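You operate a simulated robot arm through the tools that you are given. There is no shell and no other tool.

You are at the controls of a simulated robot arm. One attempt, no reset.

JOB
Press the orange peel twice and set its cup on the blue tray.
Fine: leave the press slide out. Where these are worked on the way, their far stop is far enough and under half their travel is too little: press slide.

It is judged by the outcome, as a careful person would: the job done as asked, and still so three seconds after it is handed in. It fails if anything else is knocked over, pushed out of place, dropped, spilled or broken.

ROBOT AND FRAMES
A 6-joint arm with a fingered hand, fixed in place. Base frame: the origin is at the foot of the arm, x ahead of it, y to its left, z up; the work surface is at about z = 0.8. Lengths are in m, angles in degrees, forces in N, time in s.
With the tool pointing down near the work surface it reaches from about 0.18 to 0.9 m from the base axis. Its first joint turns from -166.0 to 166.0 degrees. Payload 5 kg.
Tool frame: the origin (TCP) lies between the finger pads and is the grasp point; the fingertips stand 0.037 m ahead of it; z points along the fingers, y is the line along which they close. Largest opening 0.124 m; the body of the gripper starts 0.043 m behind the TCP. The gripper is a hand of 3 fingers: y runs from the thumb to the fingers, the wrist lies at [-0.021, -0.125, -0.215] in the tool frame.
Orientation is that of the tool frame in the base frame, as a unit quaternion [w, x, y, z]. With the fingers straight down and the wrist toward the robot, the tool's x, y and z point along [0, 1, 0], [1, 0, 0] and [0, 0, -1] of the base frame.

CONTROLS
- The arm moves only by the tool move_arm. Its argument "steps" is a list of rows, each a list of 6 numbers: the shift along the base's x, y, z in units of 500 mm (1.0 is 500 mm), then the turn, a rotation vector about the base's x, y, z in units of 90 degrees (1.0 is 90 degrees). In form: [[x, y, z, ax, ay, az], ...]. A call has 1 to 20 rows; each row is the pose to reach, as a shift and turn from the pose commanded when the call began. A call with a number of a shift or a turn outside -1 to 1 is refused whole. Rows are played at 5 a second. More than 0.05 m and 8.6 degrees between two rows, and nothing of the call is played. Where a pose cannot be reached the arm comes as near as it can. A force on the tool above 40 N (or 10 N above the force at the start of the call, whichever is more), or a blocked arm, ends the call early, and 0.2 s more pass. In this call time passes only in rows, and 0.2 s behind the last. The reply holds the time, the measured pose of the TCP, the force on the tool along the base axes, the opening and the grip force, in the units named above and with some noise, with the torque about the TCP (base axes, N m) and any sound that the robot's microphone picked up.
- Cameras (640 x 400 px; columns grow to the right, rows downward): "scene" is fixed at [0.4007, 0.6507, 1.3799]; the picture's right is [-0.98, 0.20, 0.00], its down [0.04, 0.19, -0.98] and it looks along [-0.20, -0.96, -0.19] (base axes); focal length 326 px, centre (320, 200). "wrist" rides on the gripper at [0.072, -0.104, -0.154] in the tool frame; the picture's right is [-0.83, 0.26, -0.49], its down [-0.51, -0.72, 0.47] and it looks along [-0.23, 0.64, 0.73] (tool axes); focal length 243 px, centre (320, 200). There is no depth. A picture from a camera that has moved, and an enlarged one, comes with that camera's place and axes in the base frame and with its lens.
- get_image(camera): a new picture of that camera. The clock stands still meanwhile.
- finger_targets(index, middle, thumb_bend, thumb_turn): sets how far each is bent, from 0 (flat) to 1 (curled in); at 0.3 the hand is open as for a grip, at 0.7 the pads meet at the TCP. One left out holds its place. A second passes; each finger stops where it meets its share of the squeeze, and holds until it gets a number again. It is the only way to open and close the hand. It gives what a move gives, with no picture; readings hold the bend of each and the force on the fingers (four entries, about 0 where the hand has none), thumb and palm. thumb_turn goes from beside the hand (0) to across from the fingers (1), as for a grip.
- inspect(camera, box): a new picture of the part [left, top, right, bottom] of that camera's present view, enlarged. The clock stands still meanwhile.
- close_job(): hands the job in; it is judged then, once.

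Places have to be worked out from the pictures, the camera data and where the tool is seen. Open the gripper and draw the arm clear of the work before you hand the job in, unless the task says otherwise.

The tools are called as a command line: name --pt "numbers of a row" for each row, then --argument value for the rest, lists and objects as JSON in quotes. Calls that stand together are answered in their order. move_arm: Moves the arm, as the interface text tells. Its arguments: {"type":"object","properties":{"steps":{"type":"array"}},"required":["steps"]} The other tools are called the same way: finger_targets (index, middle, thumb_bend, thumb_turn) moves the fingers one by one; get_image (camera) takes a picture; inspect (camera, box) takes an enlarged picture of a part of a camera's view; close_job () hands the job in.

At the start:

```text
time_s: 0.0
position: [0.3517, -0.6562, 1.1585]
ee_rot: [0.0, 0.707, 0.707, 0.001]
wrist_force: [-0.8, 0.1, 0.6]
torque: [-0.01, 0.0, 0.01]
width: 0.1235
finger_force: 0.0
shape: jaw
bend: [0.3, 0.3, 0.3, 0.98]
finger forces: [0.0, 0.1, 0.0, 0.1, 0.0, 0.1]
```

scene: 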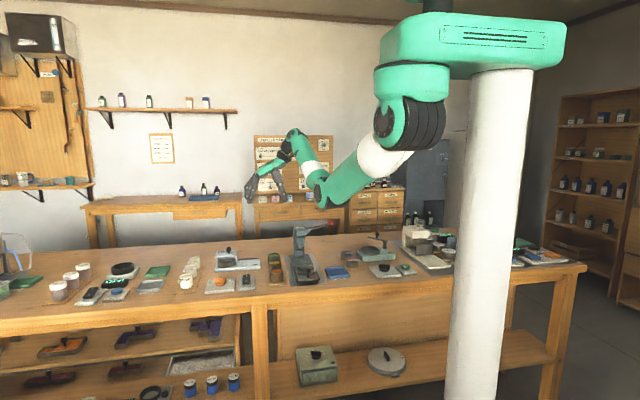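
wrist: 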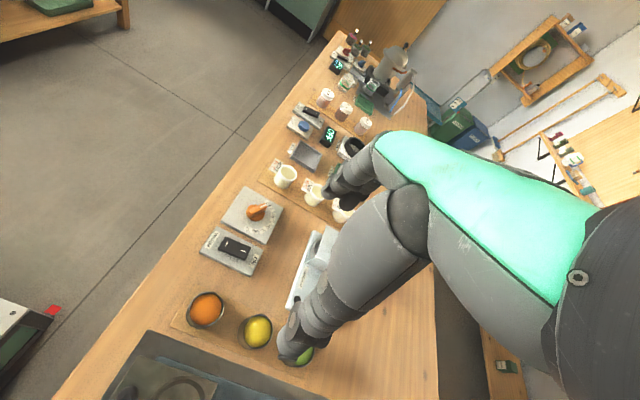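

I'll start by looking closely at the bench to find the orange peel, press, cups and blue tray.

inspect --camera "scene" --box '[150, 210, 310, 310]'

inspect --camera "scene" --box '[280, 210, 440, 310]'

inspect --camera "scene" --box '[0, 220, 160, 320]'

inspect --camera "scene" --box '[390, 210, 550, 310]'

inspect --camera "wrist" --box '[60, 200, 380, 400]'

```text
4.00 times, centred on (230, 260) of scene
camera zoom: at [0.4007, 0.6507, 1.3799], right [-0.98, 0.2, 0.0], down [0.04, 0.19, -0.98], along [-0.2, -0.96, -0.19], focal length 1305 px, centre (680, -40)
```

zoom: 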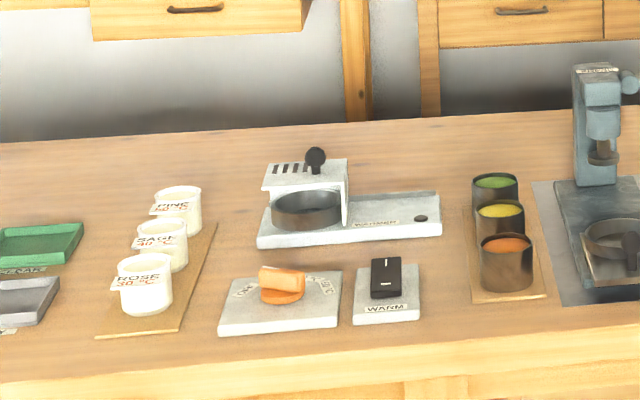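

```text
4.00 times, centred on (360, 260) of scene
camera zoom: at [0.4007, 0.6507, 1.3799], right [-0.98, 0.2, 0.0], down [0.04, 0.19, -0.98], along [-0.2, -0.96, -0.19], focal length 1305 px, centre (160, -40)
```

zoom: 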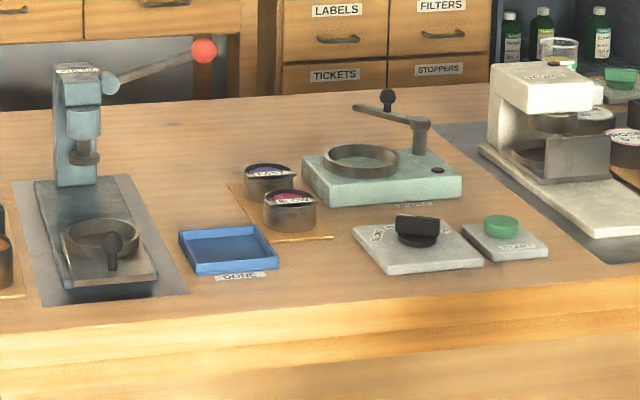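

```text
4.00 times, centred on (80, 270) of scene
camera zoom: at [0.4007, 0.6507, 1.3799], right [-0.98, 0.2, 0.0], down [0.04, 0.19, -0.98], along [-0.2, -0.96, -0.19], focal length 1305 px, centre (1280, -80)
```

zoom: 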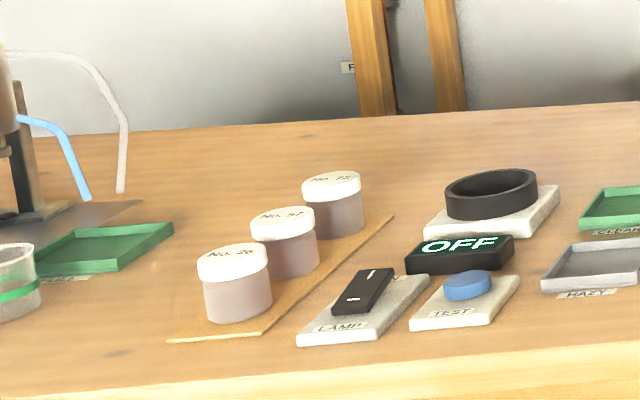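

```text
4.00 times, centred on (470, 260) of scene
camera zoom: at [0.4007, 0.6507, 1.3799], right [-0.98, 0.2, 0.0], down [0.04, 0.19, -0.98], along [-0.2, -0.96, -0.19], focal length 1305 px, centre (-280, -40)
```

zoom: 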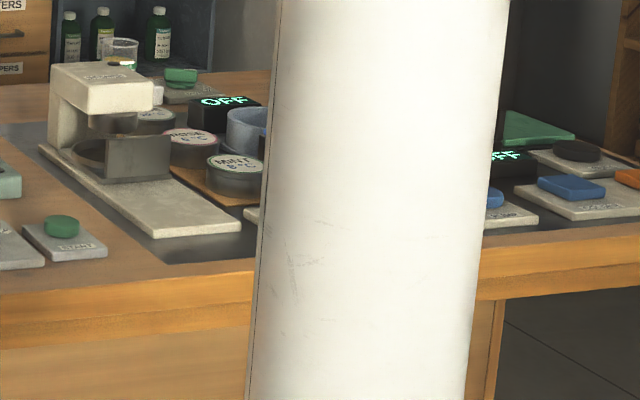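

```text
2.00 times, centred on (220, 300) of wrist
camera zoom: at [0.248, -0.5847, 1.3121], right [0.26, -0.83, 0.49], down [-0.72, -0.51, -0.47], along [0.64, -0.23, -0.73], focal length 485 px, centre (520, 0)
```

zoom: 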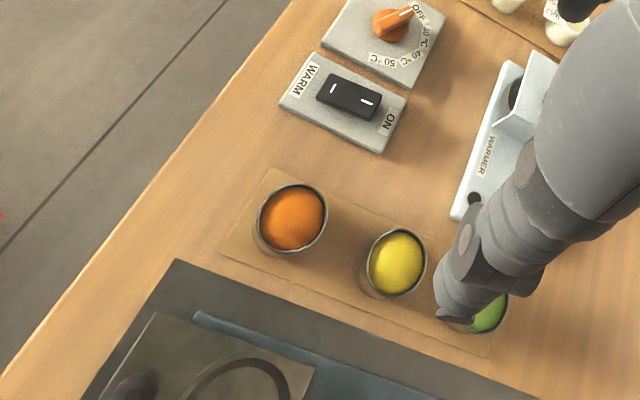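

The orange cup sits nearest me on a mat at about (0.325, -0.61), the press with its slide and ring is at about (0.205, -0.60), and the blue DONE tray is at about (0.065, -0.63). I'll look at the hand and the press in more detail before moving.

inspect --camera "scene" --box '[230, 110, 342, 210]'

inspect --camera "scene" --box '[265, 220, 345, 290]'

inspect --camera "scene" --box '[320, 235, 380, 285]'

inspect --camera "wrist" --box '[80, 260, 340, 400]'

```text
4.00 times, centred on (286, 160) of scene
camera zoom: at [0.4007, 0.6507, 1.3799], right [-0.98, 0.2, 0.0], down [0.04, 0.19, -0.98], along [-0.2, -0.96, -0.19], focal length 1305 px, centre (456, 360)
```

zoom: 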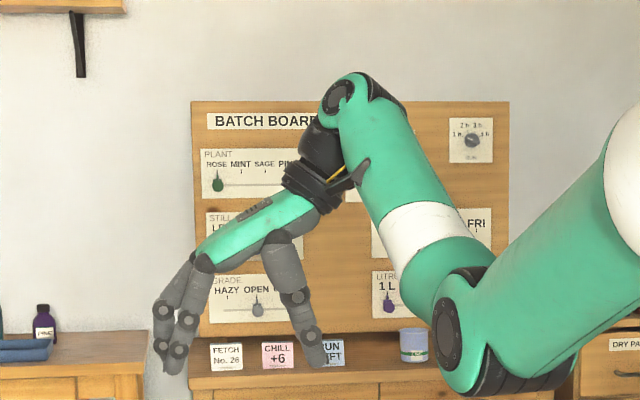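

```text
5.71 times, centred on (305, 255) of scene
camera zoom: at [0.4007, 0.6507, 1.3799], right [-0.98, 0.2, 0.0], down [0.04, 0.19, -0.98], along [-0.2, -0.96, -0.19], focal length 1864 px, centre (406, -114)
```

zoom: 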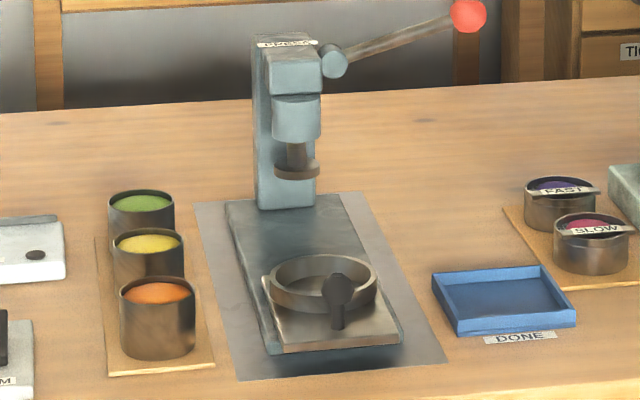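

```text
8.00 times, centred on (350, 260) of scene
camera zoom: at [0.4007, 0.6507, 1.3799], right [-0.98, 0.2, 0.0], down [0.04, 0.19, -0.98], along [-0.2, -0.96, -0.19], focal length 2610 px, centre (80, -280)
```

zoom: 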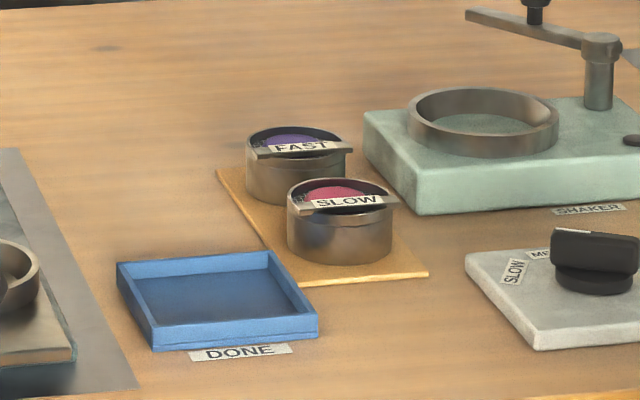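

```text
2.46 times, centred on (210, 330) of wrist
camera zoom: at [0.248, -0.5847, 1.3121], right [0.26, -0.83, 0.49], down [-0.72, -0.51, -0.47], along [0.64, -0.23, -0.73], focal length 597 px, centre (591, -120)
```

zoom: 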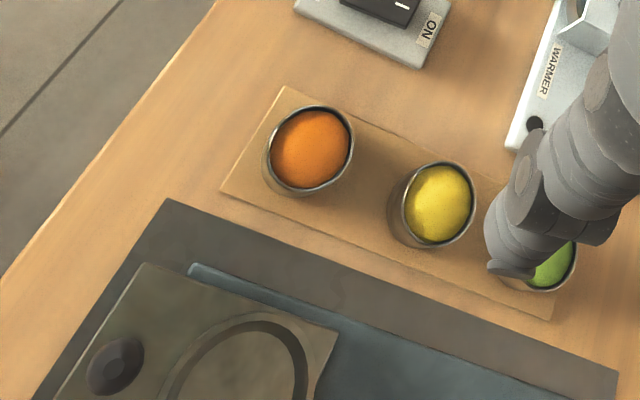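

The pictures show the slide pulled out towards me, with the knob in front and the ram at about y = -0.74. The lever points up and to -x, and its red ball is near (0.07, -0.74, 1.0). I'll raise the hand and turn it -90 degrees so the wrist camera looks at the press and tray.

move_arm --pt "-0.045 0.034 0.04 0 0 -0.0833" --pt "-0.09 0.069 0.08 0 0 -0.1667" --pt "-0.135 0.103 0.12 0 0 -0.25" --pt "-0.18 0.137 0.15 0 0 -0.3333" --pt "-0.225 0.172 0.18 0 0 -0.4167" --pt "-0.27 0.206 0.18 0 0 -0.5" --pt "-0.315 0.24 0.18 0 0 -0.5833" --pt "-0.36 0.275 0.18 0 0 -0.6667" --pt "-0.405 0.309 0.18 0 0 -0.75" --pt "-0.45 0.343 0.18 0 0 -0.8333" --pt "-0.495 0.378 0.18 0 0 -0.9167" --pt "-0.54 0.412 0.18 0 0 -1.0"

```text
time_s: 2.6
position: [0.0858, -0.5007, 1.1325]
ee_rot: [0.01, 1.0, 0.0, 0.001]
wrist_force: [-1.1, -1.3, 0.3]
torque: [0.01, 0.0, 0.04]
width: 0.1234
finger_force: 0.1
shape: jaw
bend: [0.3, 0.3, 0.3, 0.98]
finger forces: [0.0, 0.1, 0.0, 0.0, 0.0, 0.0]
out of reach, approached as far as the arm can: row 3, 4, 5, 6, 7, 8, 9, 10, 11, 12
```

The arm stopped short at (0.086, -0.501, 1.133) with the yaw done, because the height was out of reach. I'll take a wrist picture from here.

get_image --camera "wrist"

get_image --camera "scene"

```text
taken
camera wrist: at [0.158, -0.3939, 1.2847], right [-0.83, -0.25, 0.5], down [-0.51, 0.71, -0.49], along [-0.23, -0.66, -0.72], focal length 243 px, centre (320, 200)
```

wrist: 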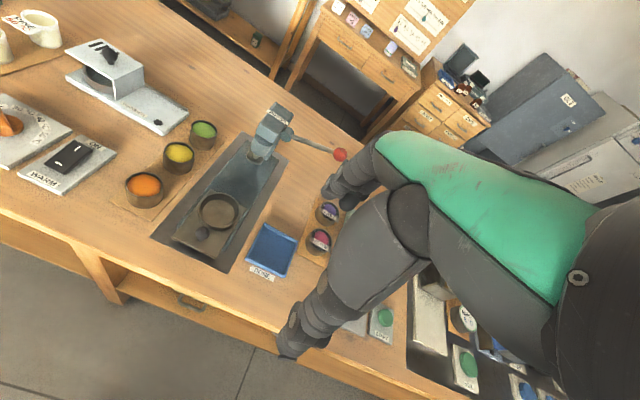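

```text
taken
```

scene: 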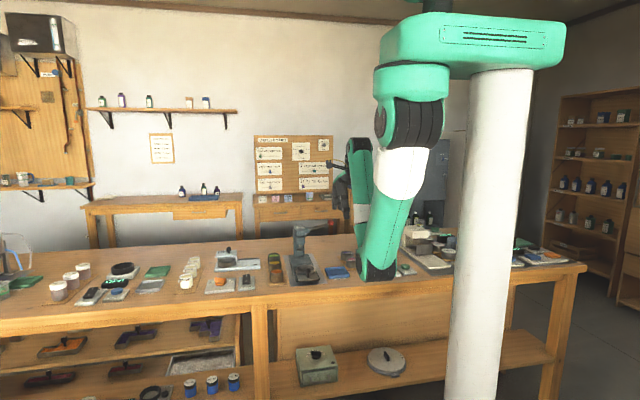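

From here the press, lever, cups and tray are all visible. The elbow also hangs low with this yaw, so I need to watch it. I'll zoom in to work out the positions.

inspect --camera "wrist" --box '[100, 90, 360, 290]'

inspect --camera "wrist" --box '[230, 90, 360, 190]'

inspect --camera "scene" --box '[270, 130, 430, 300]'

inspect --camera "wrist" --box '[160, 170, 320, 290]'

```text
2.00 times, centred on (230, 190) of wrist
camera zoom: at [0.158, -0.3939, 1.2847], right [-0.83, -0.25, 0.5], down [-0.51, 0.71, -0.49], along [-0.23, -0.66, -0.72], focal length 485 px, centre (500, 220)
```

zoom: 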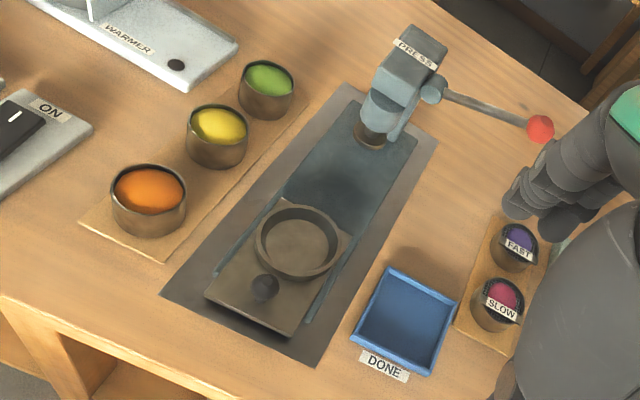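

```text
4.00 times, centred on (295, 140) of wrist
camera zoom: at [0.158, -0.3939, 1.2847], right [-0.83, -0.25, 0.5], down [-0.51, 0.71, -0.49], along [-0.23, -0.66, -0.72], focal length 970 px, centre (420, 440)
```

zoom: 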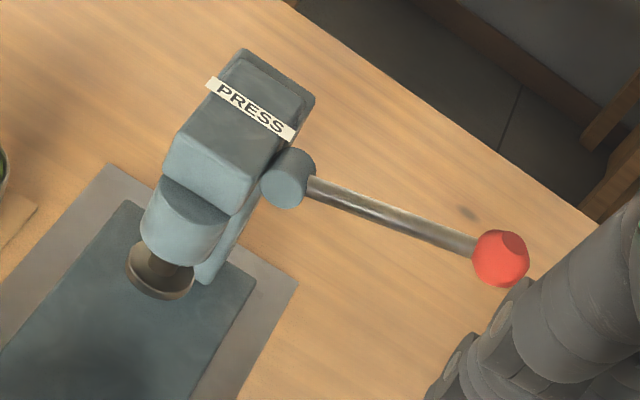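

```text
2.35 times, centred on (350, 215) of scene
camera zoom: at [0.4007, 0.6507, 1.3799], right [-0.98, 0.2, 0.0], down [0.04, 0.19, -0.98], along [-0.2, -0.96, -0.19], focal length 768 px, centre (249, 165)
```

zoom: 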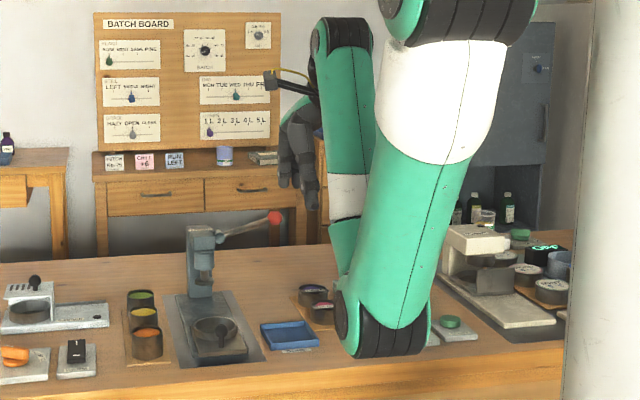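

```text
3.33 times, centred on (240, 230) of wrist
camera zoom: at [0.158, -0.3939, 1.2847], right [-0.83, -0.25, 0.5], down [-0.51, 0.71, -0.49], along [-0.23, -0.66, -0.72], focal length 809 px, centre (587, 100)
```

zoom: 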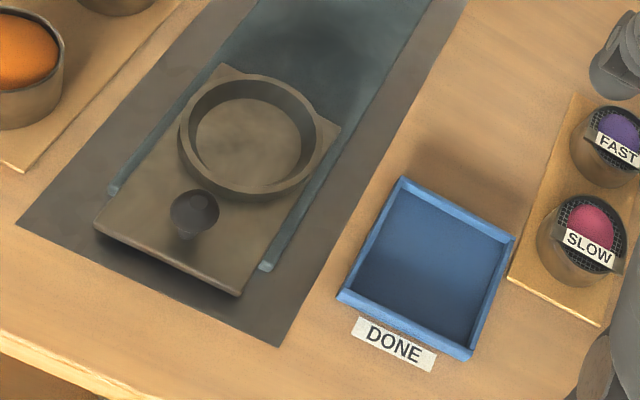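

Triangulating the scene and wrist views gives these positions:

| Item | Position (m) |
|---|---|
| Orange cup | (0.3255, -0.614), rim z about 0.842, diameter about 0.054 |
| Slide ring | (0.203, -0.650), top z about 0.823 |
| Slide knob | (0.200, -0.582, 0.847) |
| Ram | (0.20, -0.782, 0.865) |
| Lever ball | (0.050, -0.820, 0.977) |
| Lever hub | (0.165, -0.818, 0.946) |
| Tray centre | (0.067, -0.638) |

I'll make a small downward move next, to see which pose the command counts from.

move_arm --pt "0 0 -0.08 0 0 0" --pt "0 0 -0.16 0 0 0"

```text
time_s: 3.2
position: [0.0831, -0.4999, 1.0549]
ee_rot: [0.0, 1.0, 0.001, 0.0]
wrist_force: [0.0, -0.2, -0.1]
torque: [-0.01, 0.0, 0.0]
width: 0.1236
finger_force: 0.1
shape: jaw
bend: [0.3, 0.3, 0.3, 0.98]
finger forces: [0.1, 0.1, 0.1, 0.1, 0.0, 0.0]
```

Commands count from the pose the arm actually reached. Now I'll turn back to yaw 0 while moving over the orange cup, staying at about z = 1.05, above everything.

move_arm --pt "0.04 -0.019 0 0 0 0.0833" --pt "0.081 -0.038 0 0 0 0.1667" --pt "0.121 -0.057 0 0 0 0.25" --pt "0.162 -0.076 0 0 0 0.3333" --pt "0.202 -0.095 0 0 0 0.4167" --pt "0.243 -0.114 0 0 0 0.5" --pt "0.283 -0.133 0 0 0 0.5833" --pt "0.323 -0.152 0 0 0 0.6667" --pt "0.364 -0.171 0 0 0 0.75" --pt "0.404 -0.19 0 0 0 0.8333" --pt "0.445 -0.209 0 0 0 0.9167" --pt "0.485 -0.228 0 0 0 1.0"

```text
time_s: 5.8
position: [0.3238, -0.6154, 1.0554]
ee_rot: [0.0, 0.707, 0.707, 0.0]
wrist_force: [-0.1, 0.2, 0.8]
torque: [-0.04, 0.01, 0.0]
width: 0.1239
finger_force: 0.2
shape: jaw
bend: [0.3, 0.3, 0.3, 0.98]
finger forces: [0.1, 0.1, 0.0, 0.1, 0.0, 0.0]
```

The TCP should now be above the orange cup. I'll check alignment with both cameras.

inspect --camera "scene" --box '[230, 150, 350, 290]'

get_image --camera "wrist"

```text
2.86 times, centred on (290, 220) of scene
camera zoom: at [0.4007, 0.6507, 1.3799], right [-0.98, 0.2, 0.0], down [0.04, 0.19, -0.98], along [-0.2, -0.96, -0.19], focal length 932 px, centre (406, 143)
```

zoom: 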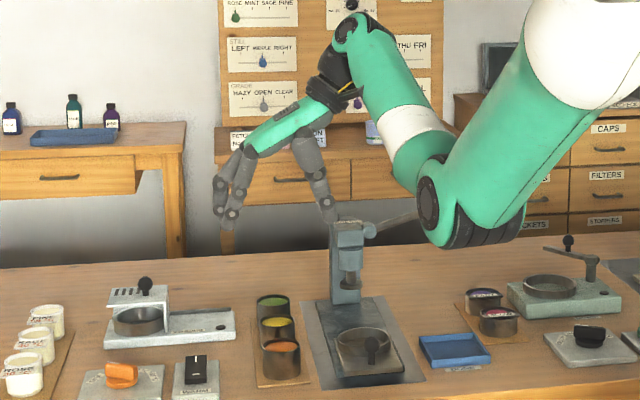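

```text
taken
camera wrist: at [0.2194, -0.5435, 1.2104], right [0.26, -0.83, 0.49], down [-0.72, -0.51, -0.47], along [0.64, -0.23, -0.73], focal length 243 px, centre (320, 200)
```

wrist: 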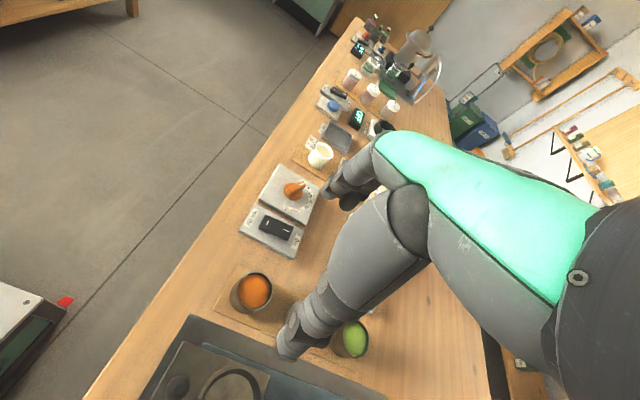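

The wrist view puts the cup at (0.324, -0.612), so the TCP is centred over it. I'll descend to just above the cup and look again.

move_arm --pt "0 0.002 -0.08 0 0 0" --pt "0 0.002 -0.16 0 0 0" --pt "0 0.002 -0.23 0 0 0" --pt "0 0.002 -0.29 0 0 0"

inspect --camera "scene" --box '[250, 190, 350, 290]'

get_image --camera "wrist"

```text
time_s: 6.8
position: [0.3223, -0.6139, 0.9108]
ee_rot: [0.0, 0.707, 0.707, -0.001]
wrist_force: [0.0, 0.0, -0.8]
torque: [0.01, -0.03, 0.02]
width: 0.1239
finger_force: 0.0
shape: jaw
bend: [0.3, 0.3, 0.3, 0.98]
finger forces: [0.1, 0.0, 0.1, 0.0, 0.0, 0.0]
```

```text
4.00 times, centred on (300, 240) of scene
camera zoom: at [0.4007, 0.6507, 1.3799], right [-0.98, 0.2, 0.0], down [0.04, 0.19, -0.98], along [-0.2, -0.96, -0.19], focal length 1305 px, centre (400, 40)
```

zoom: 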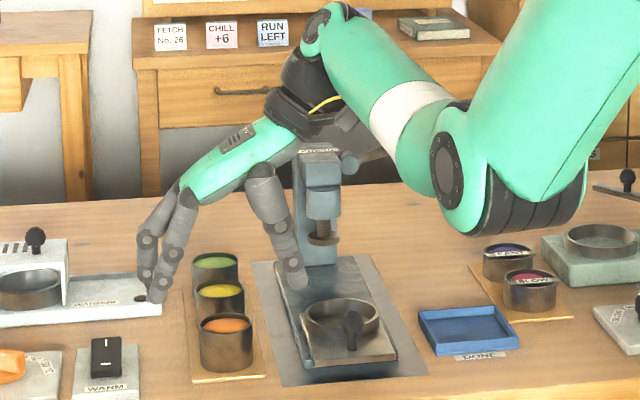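

```text
taken
camera wrist: at [0.2185, -0.542, 1.0654], right [0.26, -0.83, 0.49], down [-0.72, -0.51, -0.47], along [0.64, -0.23, -0.73], focal length 243 px, centre (320, 200)
```

wrist: 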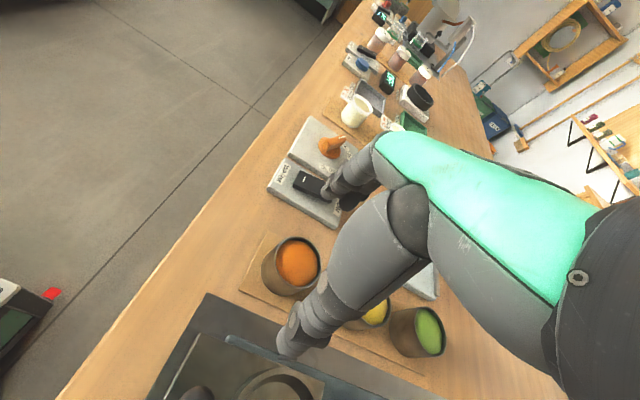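

The cup is centred at about (0.325, -0.611) and the hand at (0.322, -0.614). I'll pre-close the fingers a little for more clearance to the WARM plate and yellow cup, and read the width.

finger_targets --index 0.42 --middle 0.42 --thumb_bend 0.42 --thumb_turn 1.0

inspect --camera "scene" --box '[250, 200, 340, 290]'

inspect --camera "wrist" --box '[200, 140, 440, 390]'

```text
time_s: 7.8
position: [0.3223, -0.6127, 0.9102]
ee_rot: [-0.001, 0.707, 0.707, -0.001]
wrist_force: [0.1, 0.5, 0.0]
torque: [-0.01, 0.0, 0.0]
width: 0.093
finger_force: 0.0
shape: fingers
bend: [0.42, 0.42, 0.42, 0.99]
finger forces: [0.0, 0.0, 0.0, 0.0, 0.0, 0.0]
```

```text
4.44 times, centred on (295, 245) of scene
camera zoom: at [0.4007, 0.6507, 1.3799], right [-0.98, 0.2, 0.0], down [0.04, 0.19, -0.98], along [-0.2, -0.96, -0.19], focal length 1450 px, centre (431, 0)
```

zoom: 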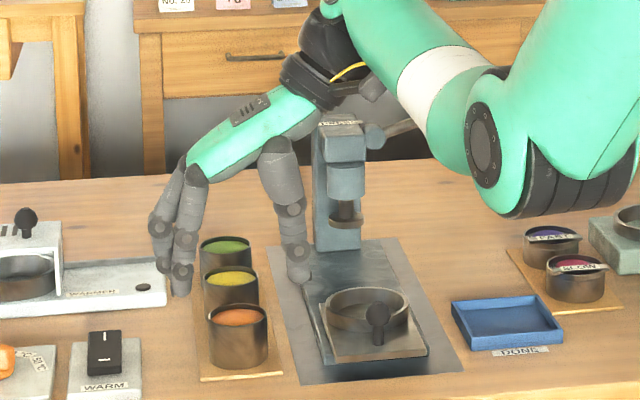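

```text
1.60 times, centred on (320, 265) of wrist
camera zoom: at [0.2185, -0.5419, 1.0655], right [0.26, -0.83, 0.49], down [-0.72, -0.51, -0.47], along [0.64, -0.23, -0.73], focal length 388 px, centre (320, 96)
```

zoom: 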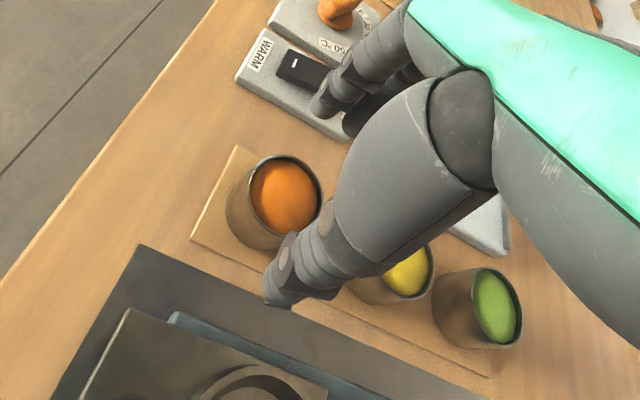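

The opening is 0.093 and centred on the TCP. I'll lower to TCP z of about 0.861, so the tips sit about 2 cm below the rim but high enough to clear the slide ring later, then close on the cup.

move_arm --pt "0.003 0.002 -0.05 0 0 0" --pt "0.005 0.003 -0.098 0 0 0"

inspect --camera "scene" --box '[250, 210, 330, 290]'

inspect --camera "wrist" --box '[200, 140, 440, 390]'

```text
time_s: 8.4
position: [0.3255, -0.6113, 0.8607]
ee_rot: [0.0, 0.707, 0.707, -0.001]
wrist_force: [0.4, 0.4, -0.3]
torque: [-0.03, -0.01, -0.01]
width: 0.093
finger_force: 0.0
shape: fingers
bend: [0.42, 0.42, 0.42, 0.99]
finger forces: [0.0, 0.1, 0.0, 0.0, 0.0, 0.0]
```

```text
5.00 times, centred on (290, 250) of scene
camera zoom: at [0.4007, 0.6507, 1.3799], right [-0.98, 0.2, 0.0], down [0.04, 0.19, -0.98], along [-0.2, -0.96, -0.19], focal length 1631 px, centre (470, -50)
```

zoom: 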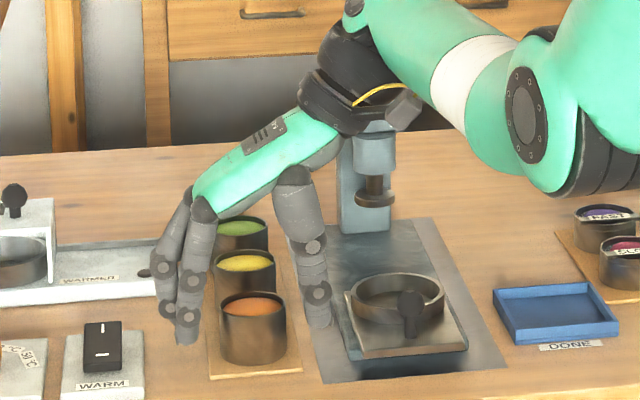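

```text
1.60 times, centred on (320, 265) of wrist
camera zoom: at [0.2217, -0.5403, 1.0143], right [0.26, -0.83, 0.49], down [-0.72, -0.51, -0.47], along [0.64, -0.23, -0.73], focal length 388 px, centre (320, 96)
```

zoom: 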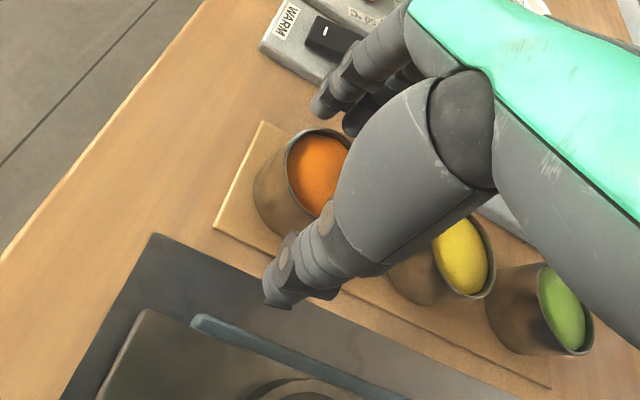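

The cup sits between the thumb and the two fingers, clear of the yellow cup. Now I'll close the hand on it.

finger_targets --index 0.7 --middle 0.7 --thumb_bend 0.7

inspect --camera "scene" --box '[250, 210, 330, 290]'

inspect --camera "wrist" --box '[200, 140, 440, 390]'

```text
time_s: 9.4
position: [0.3256, -0.6126, 0.8594]
ee_rot: [0.0, 0.707, 0.707, 0.0]
wrist_force: [1.2, 0.2, 2.1]
torque: [-0.06, -0.14, -0.02]
width: 0.0507
finger_force: 17.0
shape: fingers
bend: [0.57, 0.61, 0.57, 1.0]
finger forces: [8.2, 8.4, 0.0, 0.0, 17.0, 0.0]
```

```text
5.00 times, centred on (290, 250) of scene
camera zoom: at [0.4007, 0.6507, 1.3799], right [-0.98, 0.2, 0.0], down [0.04, 0.19, -0.98], along [-0.2, -0.96, -0.19], focal length 1631 px, centre (470, -50)
```

zoom: 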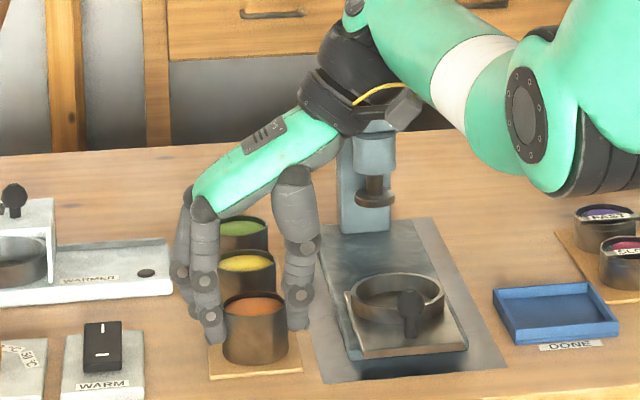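

```text
1.60 times, centred on (320, 265) of wrist
camera zoom: at [0.2217, -0.5404, 1.0146], right [0.26, -0.83, 0.49], down [-0.72, -0.51, -0.47], along [0.64, -0.23, -0.73], focal length 388 px, centre (320, 96)
```

zoom: 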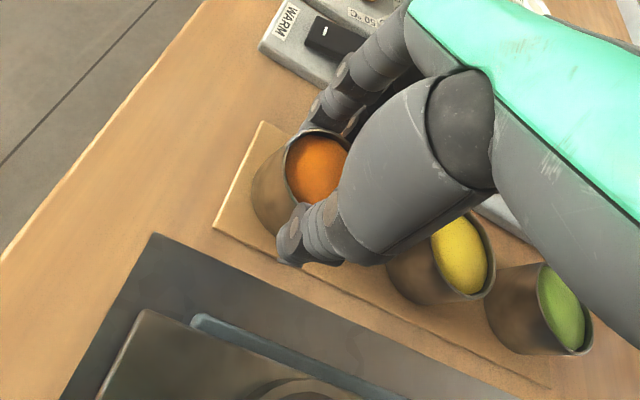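

All three digits hold the cup with 17 N at a width of 0.051. I'll lift it slowly and check the grip.

move_arm --pt "0 0 0.02 0 0 0" --pt "0 0 0.05 0 0 0" --pt "0 0 0.09 0 0 0" --pt "0 0 0.13 0 0 0"

inspect --camera "scene" --box '[250, 190, 350, 290]'

inspect --camera "wrist" --box '[200, 140, 440, 390]'

```text
time_s: 10.4
position: [0.3253, -0.612, 0.9263]
ee_rot: [0.0, 0.707, 0.707, -0.001]
wrist_force: [-0.3, -0.8, -1.3]
torque: [-0.03, 0.01, 0.03]
width: 0.0506
finger_force: 16.4
shape: fingers
bend: [0.57, 0.61, 0.57, 1.0]
finger forces: [8.0, 7.7, 0.1, 0.0, 16.9, 0.0]
```

```text
4.00 times, centred on (300, 240) of scene
camera zoom: at [0.4007, 0.6507, 1.3799], right [-0.98, 0.2, 0.0], down [0.04, 0.19, -0.98], along [-0.2, -0.96, -0.19], focal length 1305 px, centre (400, 40)
```

zoom: 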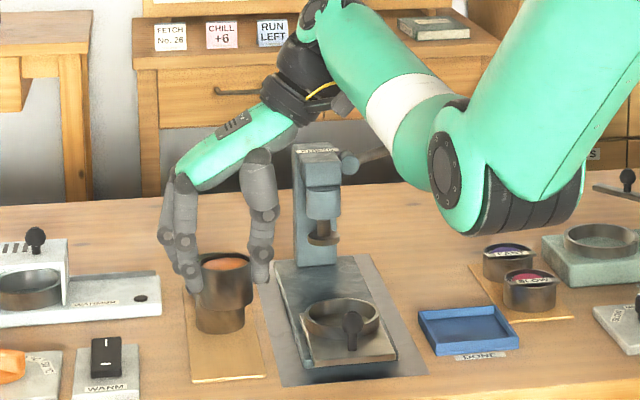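

```text
1.60 times, centred on (320, 265) of wrist
camera zoom: at [0.222, -0.5405, 1.0806], right [0.26, -0.83, 0.49], down [-0.72, -0.51, -0.47], along [0.64, -0.23, -0.73], focal length 388 px, centre (320, 96)
```

zoom: 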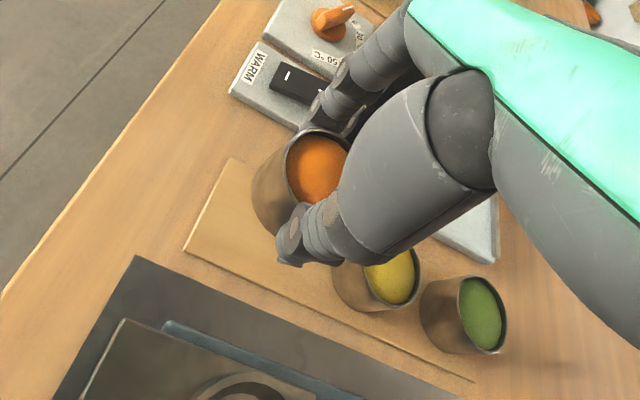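

The cup is held firmly and sits about +4 mm in y from the TCP. I'll carry it over the slide ring, aiming the cup centre at (0.201, -0.650), and check from above.

move_arm --pt "-0.05 -0.017 0.01 0 0 0" --pt "-0.1 -0.034 0.01 0 0 0" --pt "-0.15 -0.05 0.01 0 0 0" --pt "-0.2 -0.067 0.01 0 0 0" --pt "-0.252 -0.084 0.01 0 0 0"

inspect --camera "scene" --box '[265, 195, 355, 285]'

get_image --camera "wrist"

```text
time_s: 11.6
position: [0.2005, -0.6556, 0.9323]
ee_rot: [0.0, 0.707, 0.707, 0.0]
wrist_force: [-0.4, 0.4, -0.4]
torque: [-0.03, 0.01, -0.01]
width: 0.0504
finger_force: 16.6
shape: fingers
bend: [0.57, 0.61, 0.57, 1.0]
finger forces: [8.3, 8.0, 0.0, 0.1, 16.8, 0.0]
```

```text
4.44 times, centred on (310, 240) of scene
camera zoom: at [0.4007, 0.6507, 1.3799], right [-0.98, 0.2, 0.0], down [0.04, 0.19, -0.98], along [-0.2, -0.96, -0.19], focal length 1450 px, centre (364, 22)
```

zoom: 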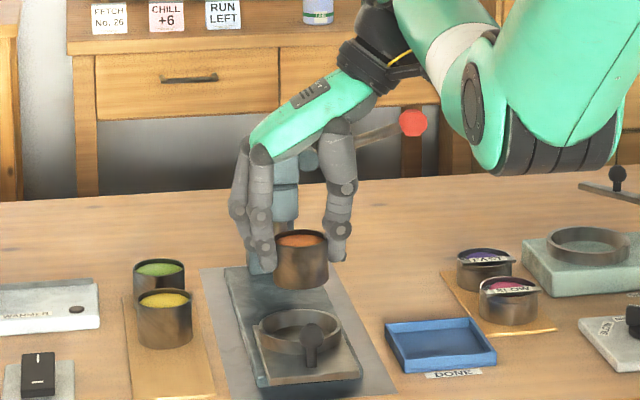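

```text
taken
camera wrist: at [0.096, -0.584, 1.0856], right [0.26, -0.83, 0.49], down [-0.72, -0.51, -0.47], along [0.64, -0.23, -0.73], focal length 243 px, centre (320, 200)
```

wrist: 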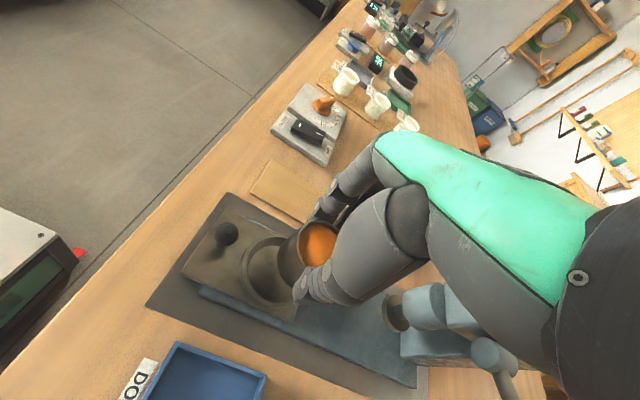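

The cup hovers over the slide in line with the ring in x. I'll zoom the wrist view to find the ring centre in y from this closer viewpoint.

inspect --camera "wrist" --box '[170, 190, 350, 330]'

inspect --camera "scene" --box '[285, 235, 345, 285]'

```text
2.86 times, centred on (260, 260) of wrist
camera zoom: at [0.096, -0.584, 1.0856], right [0.26, -0.83, 0.49], down [-0.72, -0.51, -0.47], along [0.64, -0.23, -0.73], focal length 693 px, centre (491, 29)
```

zoom: 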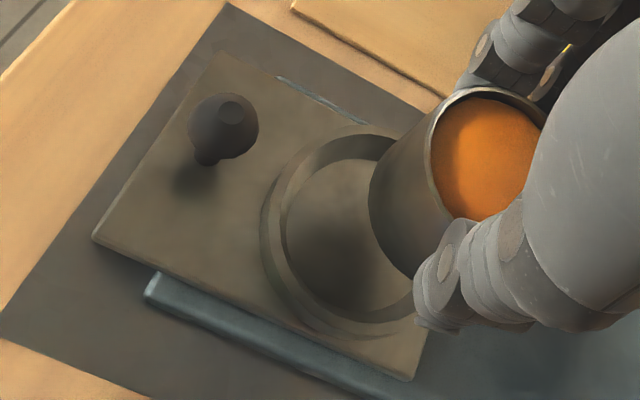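

```text
8.00 times, centred on (315, 260) of scene
camera zoom: at [0.4007, 0.6507, 1.3799], right [-0.98, 0.2, 0.0], down [0.04, 0.19, -0.98], along [-0.2, -0.96, -0.19], focal length 2610 px, centre (360, -280)
```

zoom: 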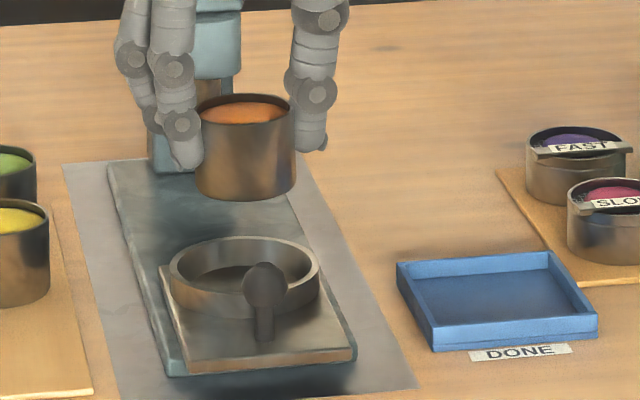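

Stereo on the plate corners gives a plate top at z of about 0.817, a ring top at about 0.830 and a ring centre near (0.201, -0.647). I'll shift +4 mm in y and lower until just above the plate, then check.

move_arm --pt "0 0.008 -0.03 0 0 0" --pt "0 0.008 -0.06 0 0 0" --pt "0 0.008 -0.085 0 0 0"

inspect --camera "scene" --box '[285, 230, 345, 280]'

inspect --camera "wrist" --box '[170, 190, 350, 330]'

```text
time_s: 12.4
position: [0.1985, -0.6504, 0.8893]
ee_rot: [0.0, 0.707, 0.707, 0.0]
wrist_force: [0.2, 0.4, -0.4]
torque: [-0.01, 0.02, 0.04]
width: 0.05
finger_force: 16.4
shape: fingers
bend: [0.57, 0.61, 0.57, 1.0]
finger forces: [8.2, 8.0, 0.0, 0.0, 16.8, 0.0]
```

```text
8.00 times, centred on (315, 255) of scene
camera zoom: at [0.4007, 0.6507, 1.3799], right [-0.98, 0.2, 0.0], down [0.04, 0.19, -0.98], along [-0.2, -0.96, -0.19], focal length 2610 px, centre (360, -240)
```

zoom: 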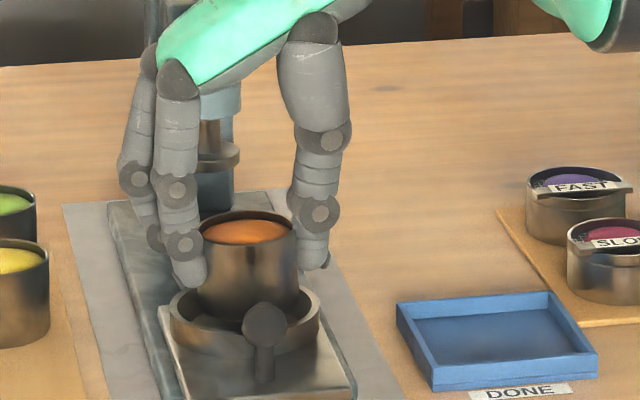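

```text
2.86 times, centred on (260, 260) of wrist
camera zoom: at [0.0956, -0.579, 1.0434], right [0.26, -0.83, 0.49], down [-0.72, -0.51, -0.47], along [0.64, -0.23, -0.73], focal length 693 px, centre (491, 29)
```

zoom: 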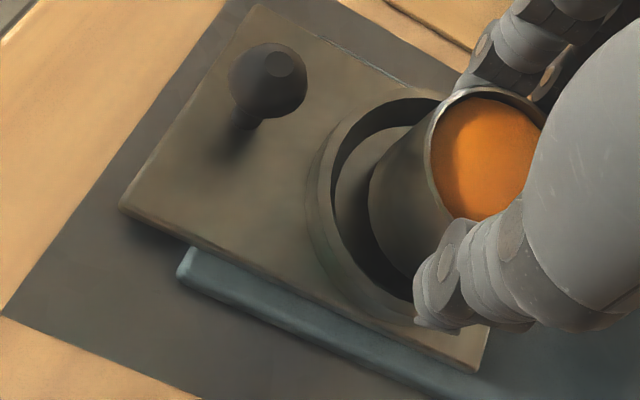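

The cup is inside the ring opening, about 15 mm above the plate. I'll lower in small steps and watch the vertical force.

move_arm --pt "0 0.002 -0.008 0 0 0" --pt "0 0.002 -0.016 0 0 0" --pt "0 0.002 -0.022 0 0 0"

```text
time_s: 13.2
position: [0.2005, -0.649, 0.8786]
ee_rot: [0.0, 0.707, 0.707, -0.001]
wrist_force: [-0.3, 0.2, -1.2]
torque: [0.03, 0.01, 0.02]
width: 0.0505
finger_force: 16.2
shape: fingers
bend: [0.57, 0.61, 0.57, 1.0]
finger forces: [8.3, 8.0, 0.1, 0.0, 16.8, 0.1]
```

There is no contact yet at z = 0.8786. I'll keep lowering a few millimetres at a time.

move_arm --pt "0 0 -0.003 0 0 0" --pt "0 0 -0.006 0 0 0"

inspect --camera "wrist" --box '[170, 190, 350, 330]'

```text
time_s: 13.8
position: [0.2004, -0.6501, 0.8774]
ee_rot: [0.001, 0.707, 0.707, 0.001]
wrist_force: [-0.2, 1.0, 9.4]
torque: [-0.04, -0.25, -0.01]
width: 0.0505
finger_force: 18.9
shape: fingers
bend: [0.57, 0.61, 0.57, 1.0]
finger forces: [10.4, 9.9, 0.1, 0.0, 17.5, 0.1]
```

```text
2.86 times, centred on (260, 260) of wrist
camera zoom: at [0.0957, -0.5776, 1.0309], right [0.26, -0.83, 0.49], down [-0.72, -0.51, -0.47], along [0.64, -0.23, -0.73], focal length 693 px, centre (491, 29)
```

zoom: 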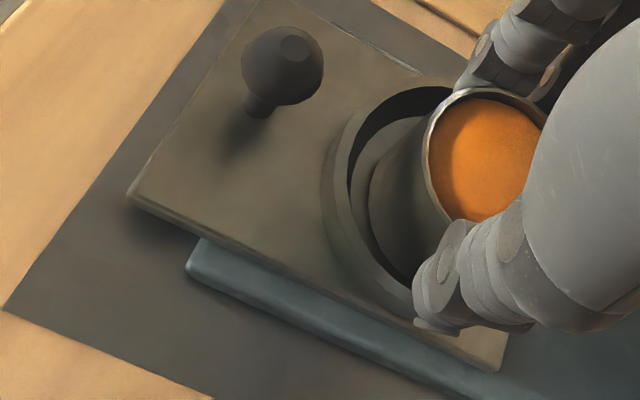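

There is 9.4 N of contact, and the torque puts it about 27 mm toward +x, which is either the cup's edge or the finger tips on the ring. I'll look closely before releasing.

inspect --camera "scene" --box '[290, 235, 335, 280]'

inspect --camera "wrist" --box '[250, 200, 360, 320]'

```text
8.89 times, centred on (312, 258) of scene
camera zoom: at [0.4007, 0.6507, 1.3799], right [-0.98, 0.2, 0.0], down [0.04, 0.19, -0.98], along [-0.2, -0.96, -0.19], focal length 2900 px, centre (387, -311)
```

zoom: 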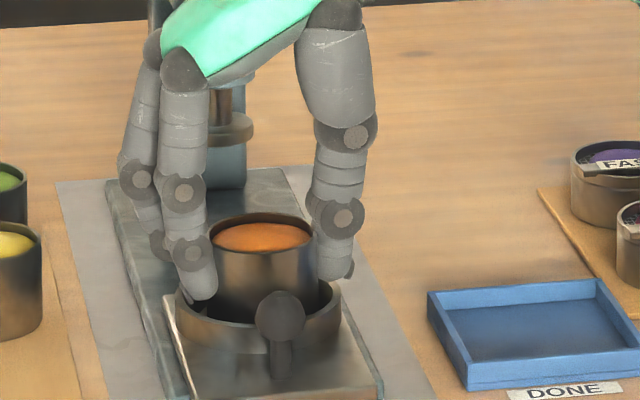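

```text
3.33 times, centred on (305, 260) of wrist
camera zoom: at [0.0957, -0.5776, 1.0309], right [0.26, -0.83, 0.49], down [-0.72, -0.51, -0.47], along [0.64, -0.23, -0.73], focal length 809 px, centre (370, 0)
```

zoom: 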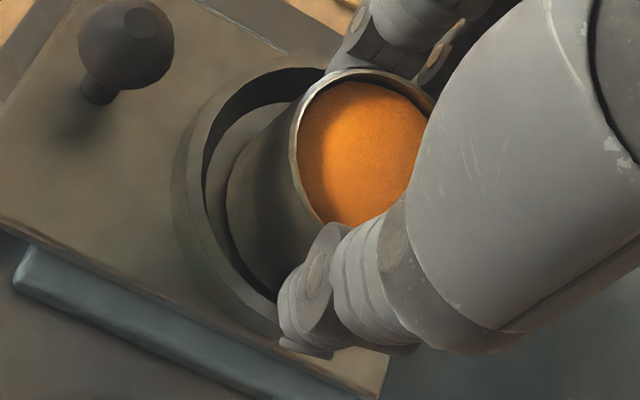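

The contact is most likely the two finger tips resting on the ring's top edge at +x, with the cup base only 2–3 mm above the plate. I'll rise about 1.5 mm to relieve the force, then release gently so the cup settles inside the ring.

move_arm --pt "0 0 0.002 0 0 0" --pt "0 0 0.004 0 0 0"

```text
time_s: 14.4
position: [0.1999, -0.6487, 0.8763]
ee_rot: [0.0, 0.707, 0.707, 0.0]
wrist_force: [2.9, -1.0, 4.3]
torque: [-0.07, -0.24, -0.04]
width: 0.0504
finger_force: 18.1
shape: fingers
bend: [0.57, 0.61, 0.57, 1.0]
finger forces: [9.5, 10.1, 0.0, 0.0, 16.5, 0.1]
```

Vertical force is down to 4.3 N. I'll rise another millimetre before opening.

move_arm --pt "0 0 0.002 0 0 0"

```text
time_s: 14.8
position: [0.1992, -0.6481, 0.8782]
ee_rot: [-0.001, 0.707, 0.707, 0.001]
wrist_force: [1.4, 0.1, 1.0]
torque: [-0.03, -0.12, -0.01]
width: 0.0501
finger_force: 17.0
shape: fingers
bend: [0.57, 0.61, 0.57, 1.0]
finger forces: [8.7, 8.9, 0.0, 0.0, 16.4, 0.1]
```

The load is nearly gone, so the gap is about 1–2 mm. I'll open the fingers slightly so the cup sits down in the ring.

finger_targets --index 0.52 --middle 0.54 --thumb_bend 0.52

inspect --camera "scene" --box '[290, 235, 335, 280]'

inspect --camera "wrist" --box '[250, 200, 360, 320]'

```text
time_s: 15.8
position: [0.1997, -0.6494, 0.878]
ee_rot: [0.001, 0.707, 0.707, 0.0]
wrist_force: [0.8, 0.0, 0.4]
torque: [-0.01, 0.0, 0.0]
width: 0.0611
finger_force: 0.1
shape: fingers
bend: [0.52, 0.54, 0.52, 1.0]
finger forces: [0.0, 0.0, 0.0, 0.0, 0.0, 0.0]
```

```text
8.89 times, centred on (312, 258) of scene
camera zoom: at [0.4007, 0.6507, 1.3799], right [-0.98, 0.2, 0.0], down [0.04, 0.19, -0.98], along [-0.2, -0.96, -0.19], focal length 2900 px, centre (387, -311)
```

zoom: 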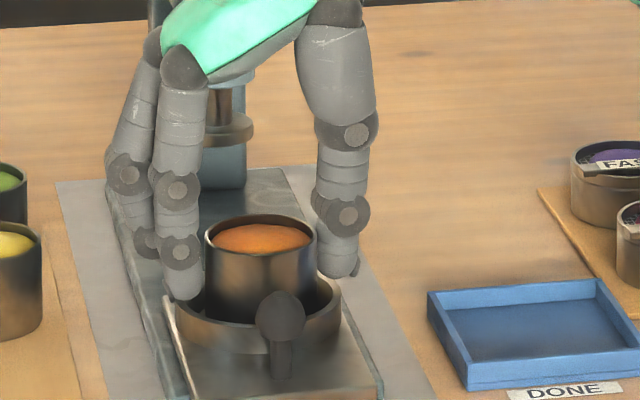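

```text
3.33 times, centred on (305, 260) of wrist
camera zoom: at [0.0958, -0.5777, 1.0324], right [0.26, -0.83, 0.49], down [-0.72, -0.51, -0.47], along [0.64, -0.23, -0.73], focal length 809 px, centre (370, 0)
```

zoom: 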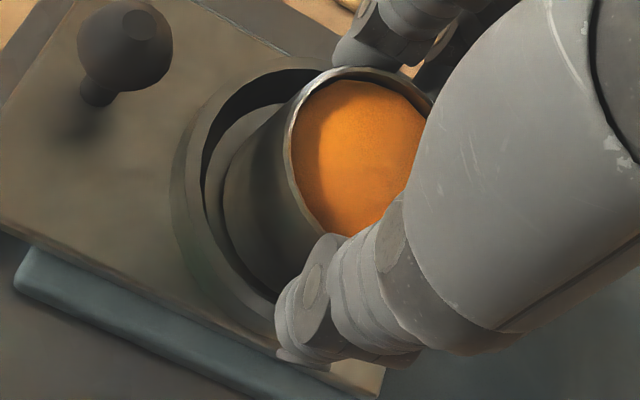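

The cup is standing upright inside the ring and the hand carries no load. I'll lift the hand straight up, clear of the cup.

move_arm --pt "0 0 0.03 0 0 0" --pt "0 0 0.08 0 0 0" --pt "0 0 0.15 0 0 0" --pt "0 0 0.22 0 0 0"

inspect --camera "scene" --box '[280, 220, 350, 285]'

inspect --camera "wrist" --box '[150, 180, 350, 380]'

```text
time_s: 16.8
position: [0.2004, -0.6498, 0.9877]
ee_rot: [-0.001, 0.708, 0.707, 0.0]
wrist_force: [0.0, 0.2, -0.4]
torque: [0.0, 0.01, 0.02]
width: 0.0608
finger_force: 0.0
shape: fingers
bend: [0.52, 0.54, 0.52, 1.0]
finger forces: [0.0, 0.0, 0.0, 0.0, 0.0, 0.0]
```

```text
6.15 times, centred on (315, 252) of scene
camera zoom: at [0.4007, 0.6507, 1.3799], right [-0.98, 0.2, 0.0], down [0.04, 0.19, -0.98], along [-0.2, -0.96, -0.19], focal length 2008 px, centre (351, -123)
```

zoom: 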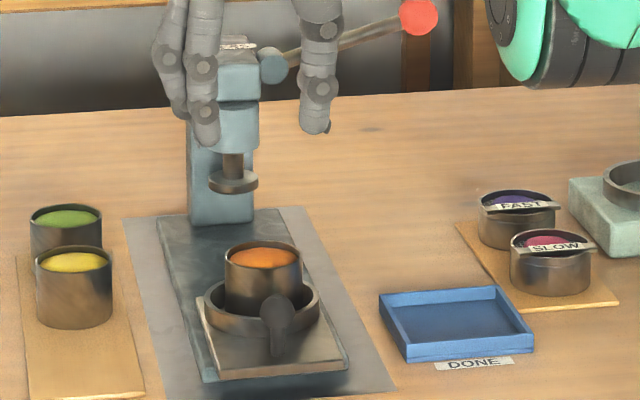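

```text
2.00 times, centred on (250, 280) of wrist
camera zoom: at [0.0964, -0.5779, 1.1419], right [0.26, -0.83, 0.49], down [-0.72, -0.51, -0.47], along [0.64, -0.23, -0.73], focal length 485 px, centre (460, 40)
```

zoom: 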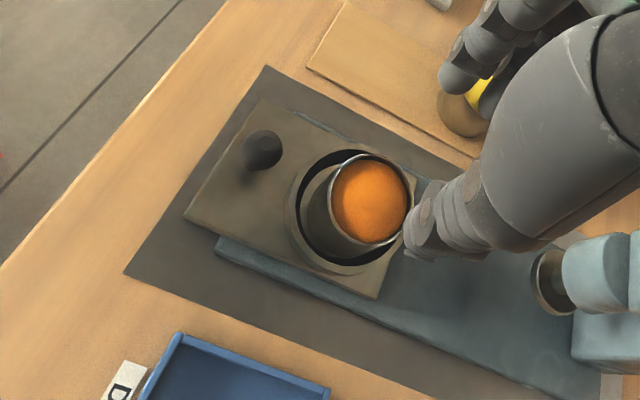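

The cup stands well inside the ring, and the knob triangulates to (0.2015, -0.580, 0.845). Next I'll tilt the hand 30 degrees so the fingers point toward the press and line up with the knob, keeping the palm clear of the press head.

move_arm --pt "0.0 0.048 -0.01 -0.0667 0 0" --pt "0.001 0.096 -0.03 -0.1333 0 0" --pt "0.002 0.144 -0.055 -0.2 0 0" --pt "0.002 0.192 -0.085 -0.2667 0 0" --pt "0.002 0.24 -0.112 -0.3333 0 0"

get_image --camera "wrist"

inspect --camera "scene" --box '[250, 150, 410, 290]'

```text
time_s: 18.0
position: [0.2, -0.5282, 0.9314]
ee_rot: [0.184, 0.682, 0.683, -0.183]
wrist_force: [0.3, 0.8, -0.6]
torque: [0.03, 0.01, 0.05]
width: 0.0608
finger_force: 0.1
shape: fingers
bend: [0.52, 0.54, 0.52, 1.0]
finger forces: [0.1, 0.0, 0.0, 0.1, 0.0, 0.0]
```

```text
taken
camera wrist: at [0.0962, -0.3892, 1.0285], right [0.26, -0.47, 0.84], down [-0.72, -0.68, -0.15], along [0.64, -0.57, -0.52], focal length 243 px, centre (320, 200)
```

wrist: 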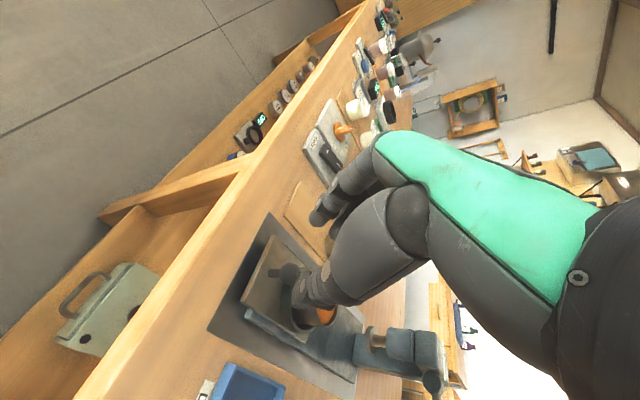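

```text
2.86 times, centred on (330, 220) of scene
camera zoom: at [0.4007, 0.6507, 1.3799], right [-0.98, 0.2, 0.0], down [0.04, 0.19, -0.98], along [-0.2, -0.96, -0.19], focal length 932 px, centre (291, 143)
```

zoom: 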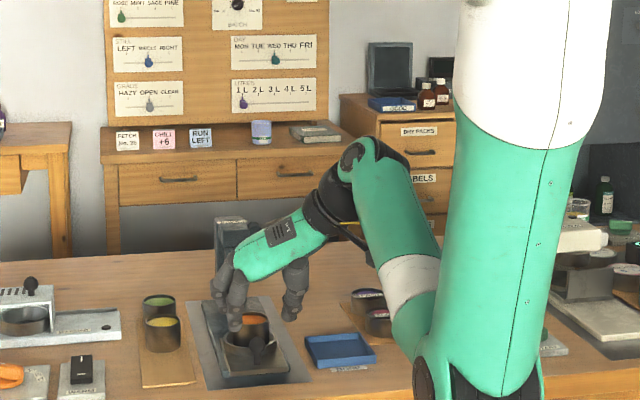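

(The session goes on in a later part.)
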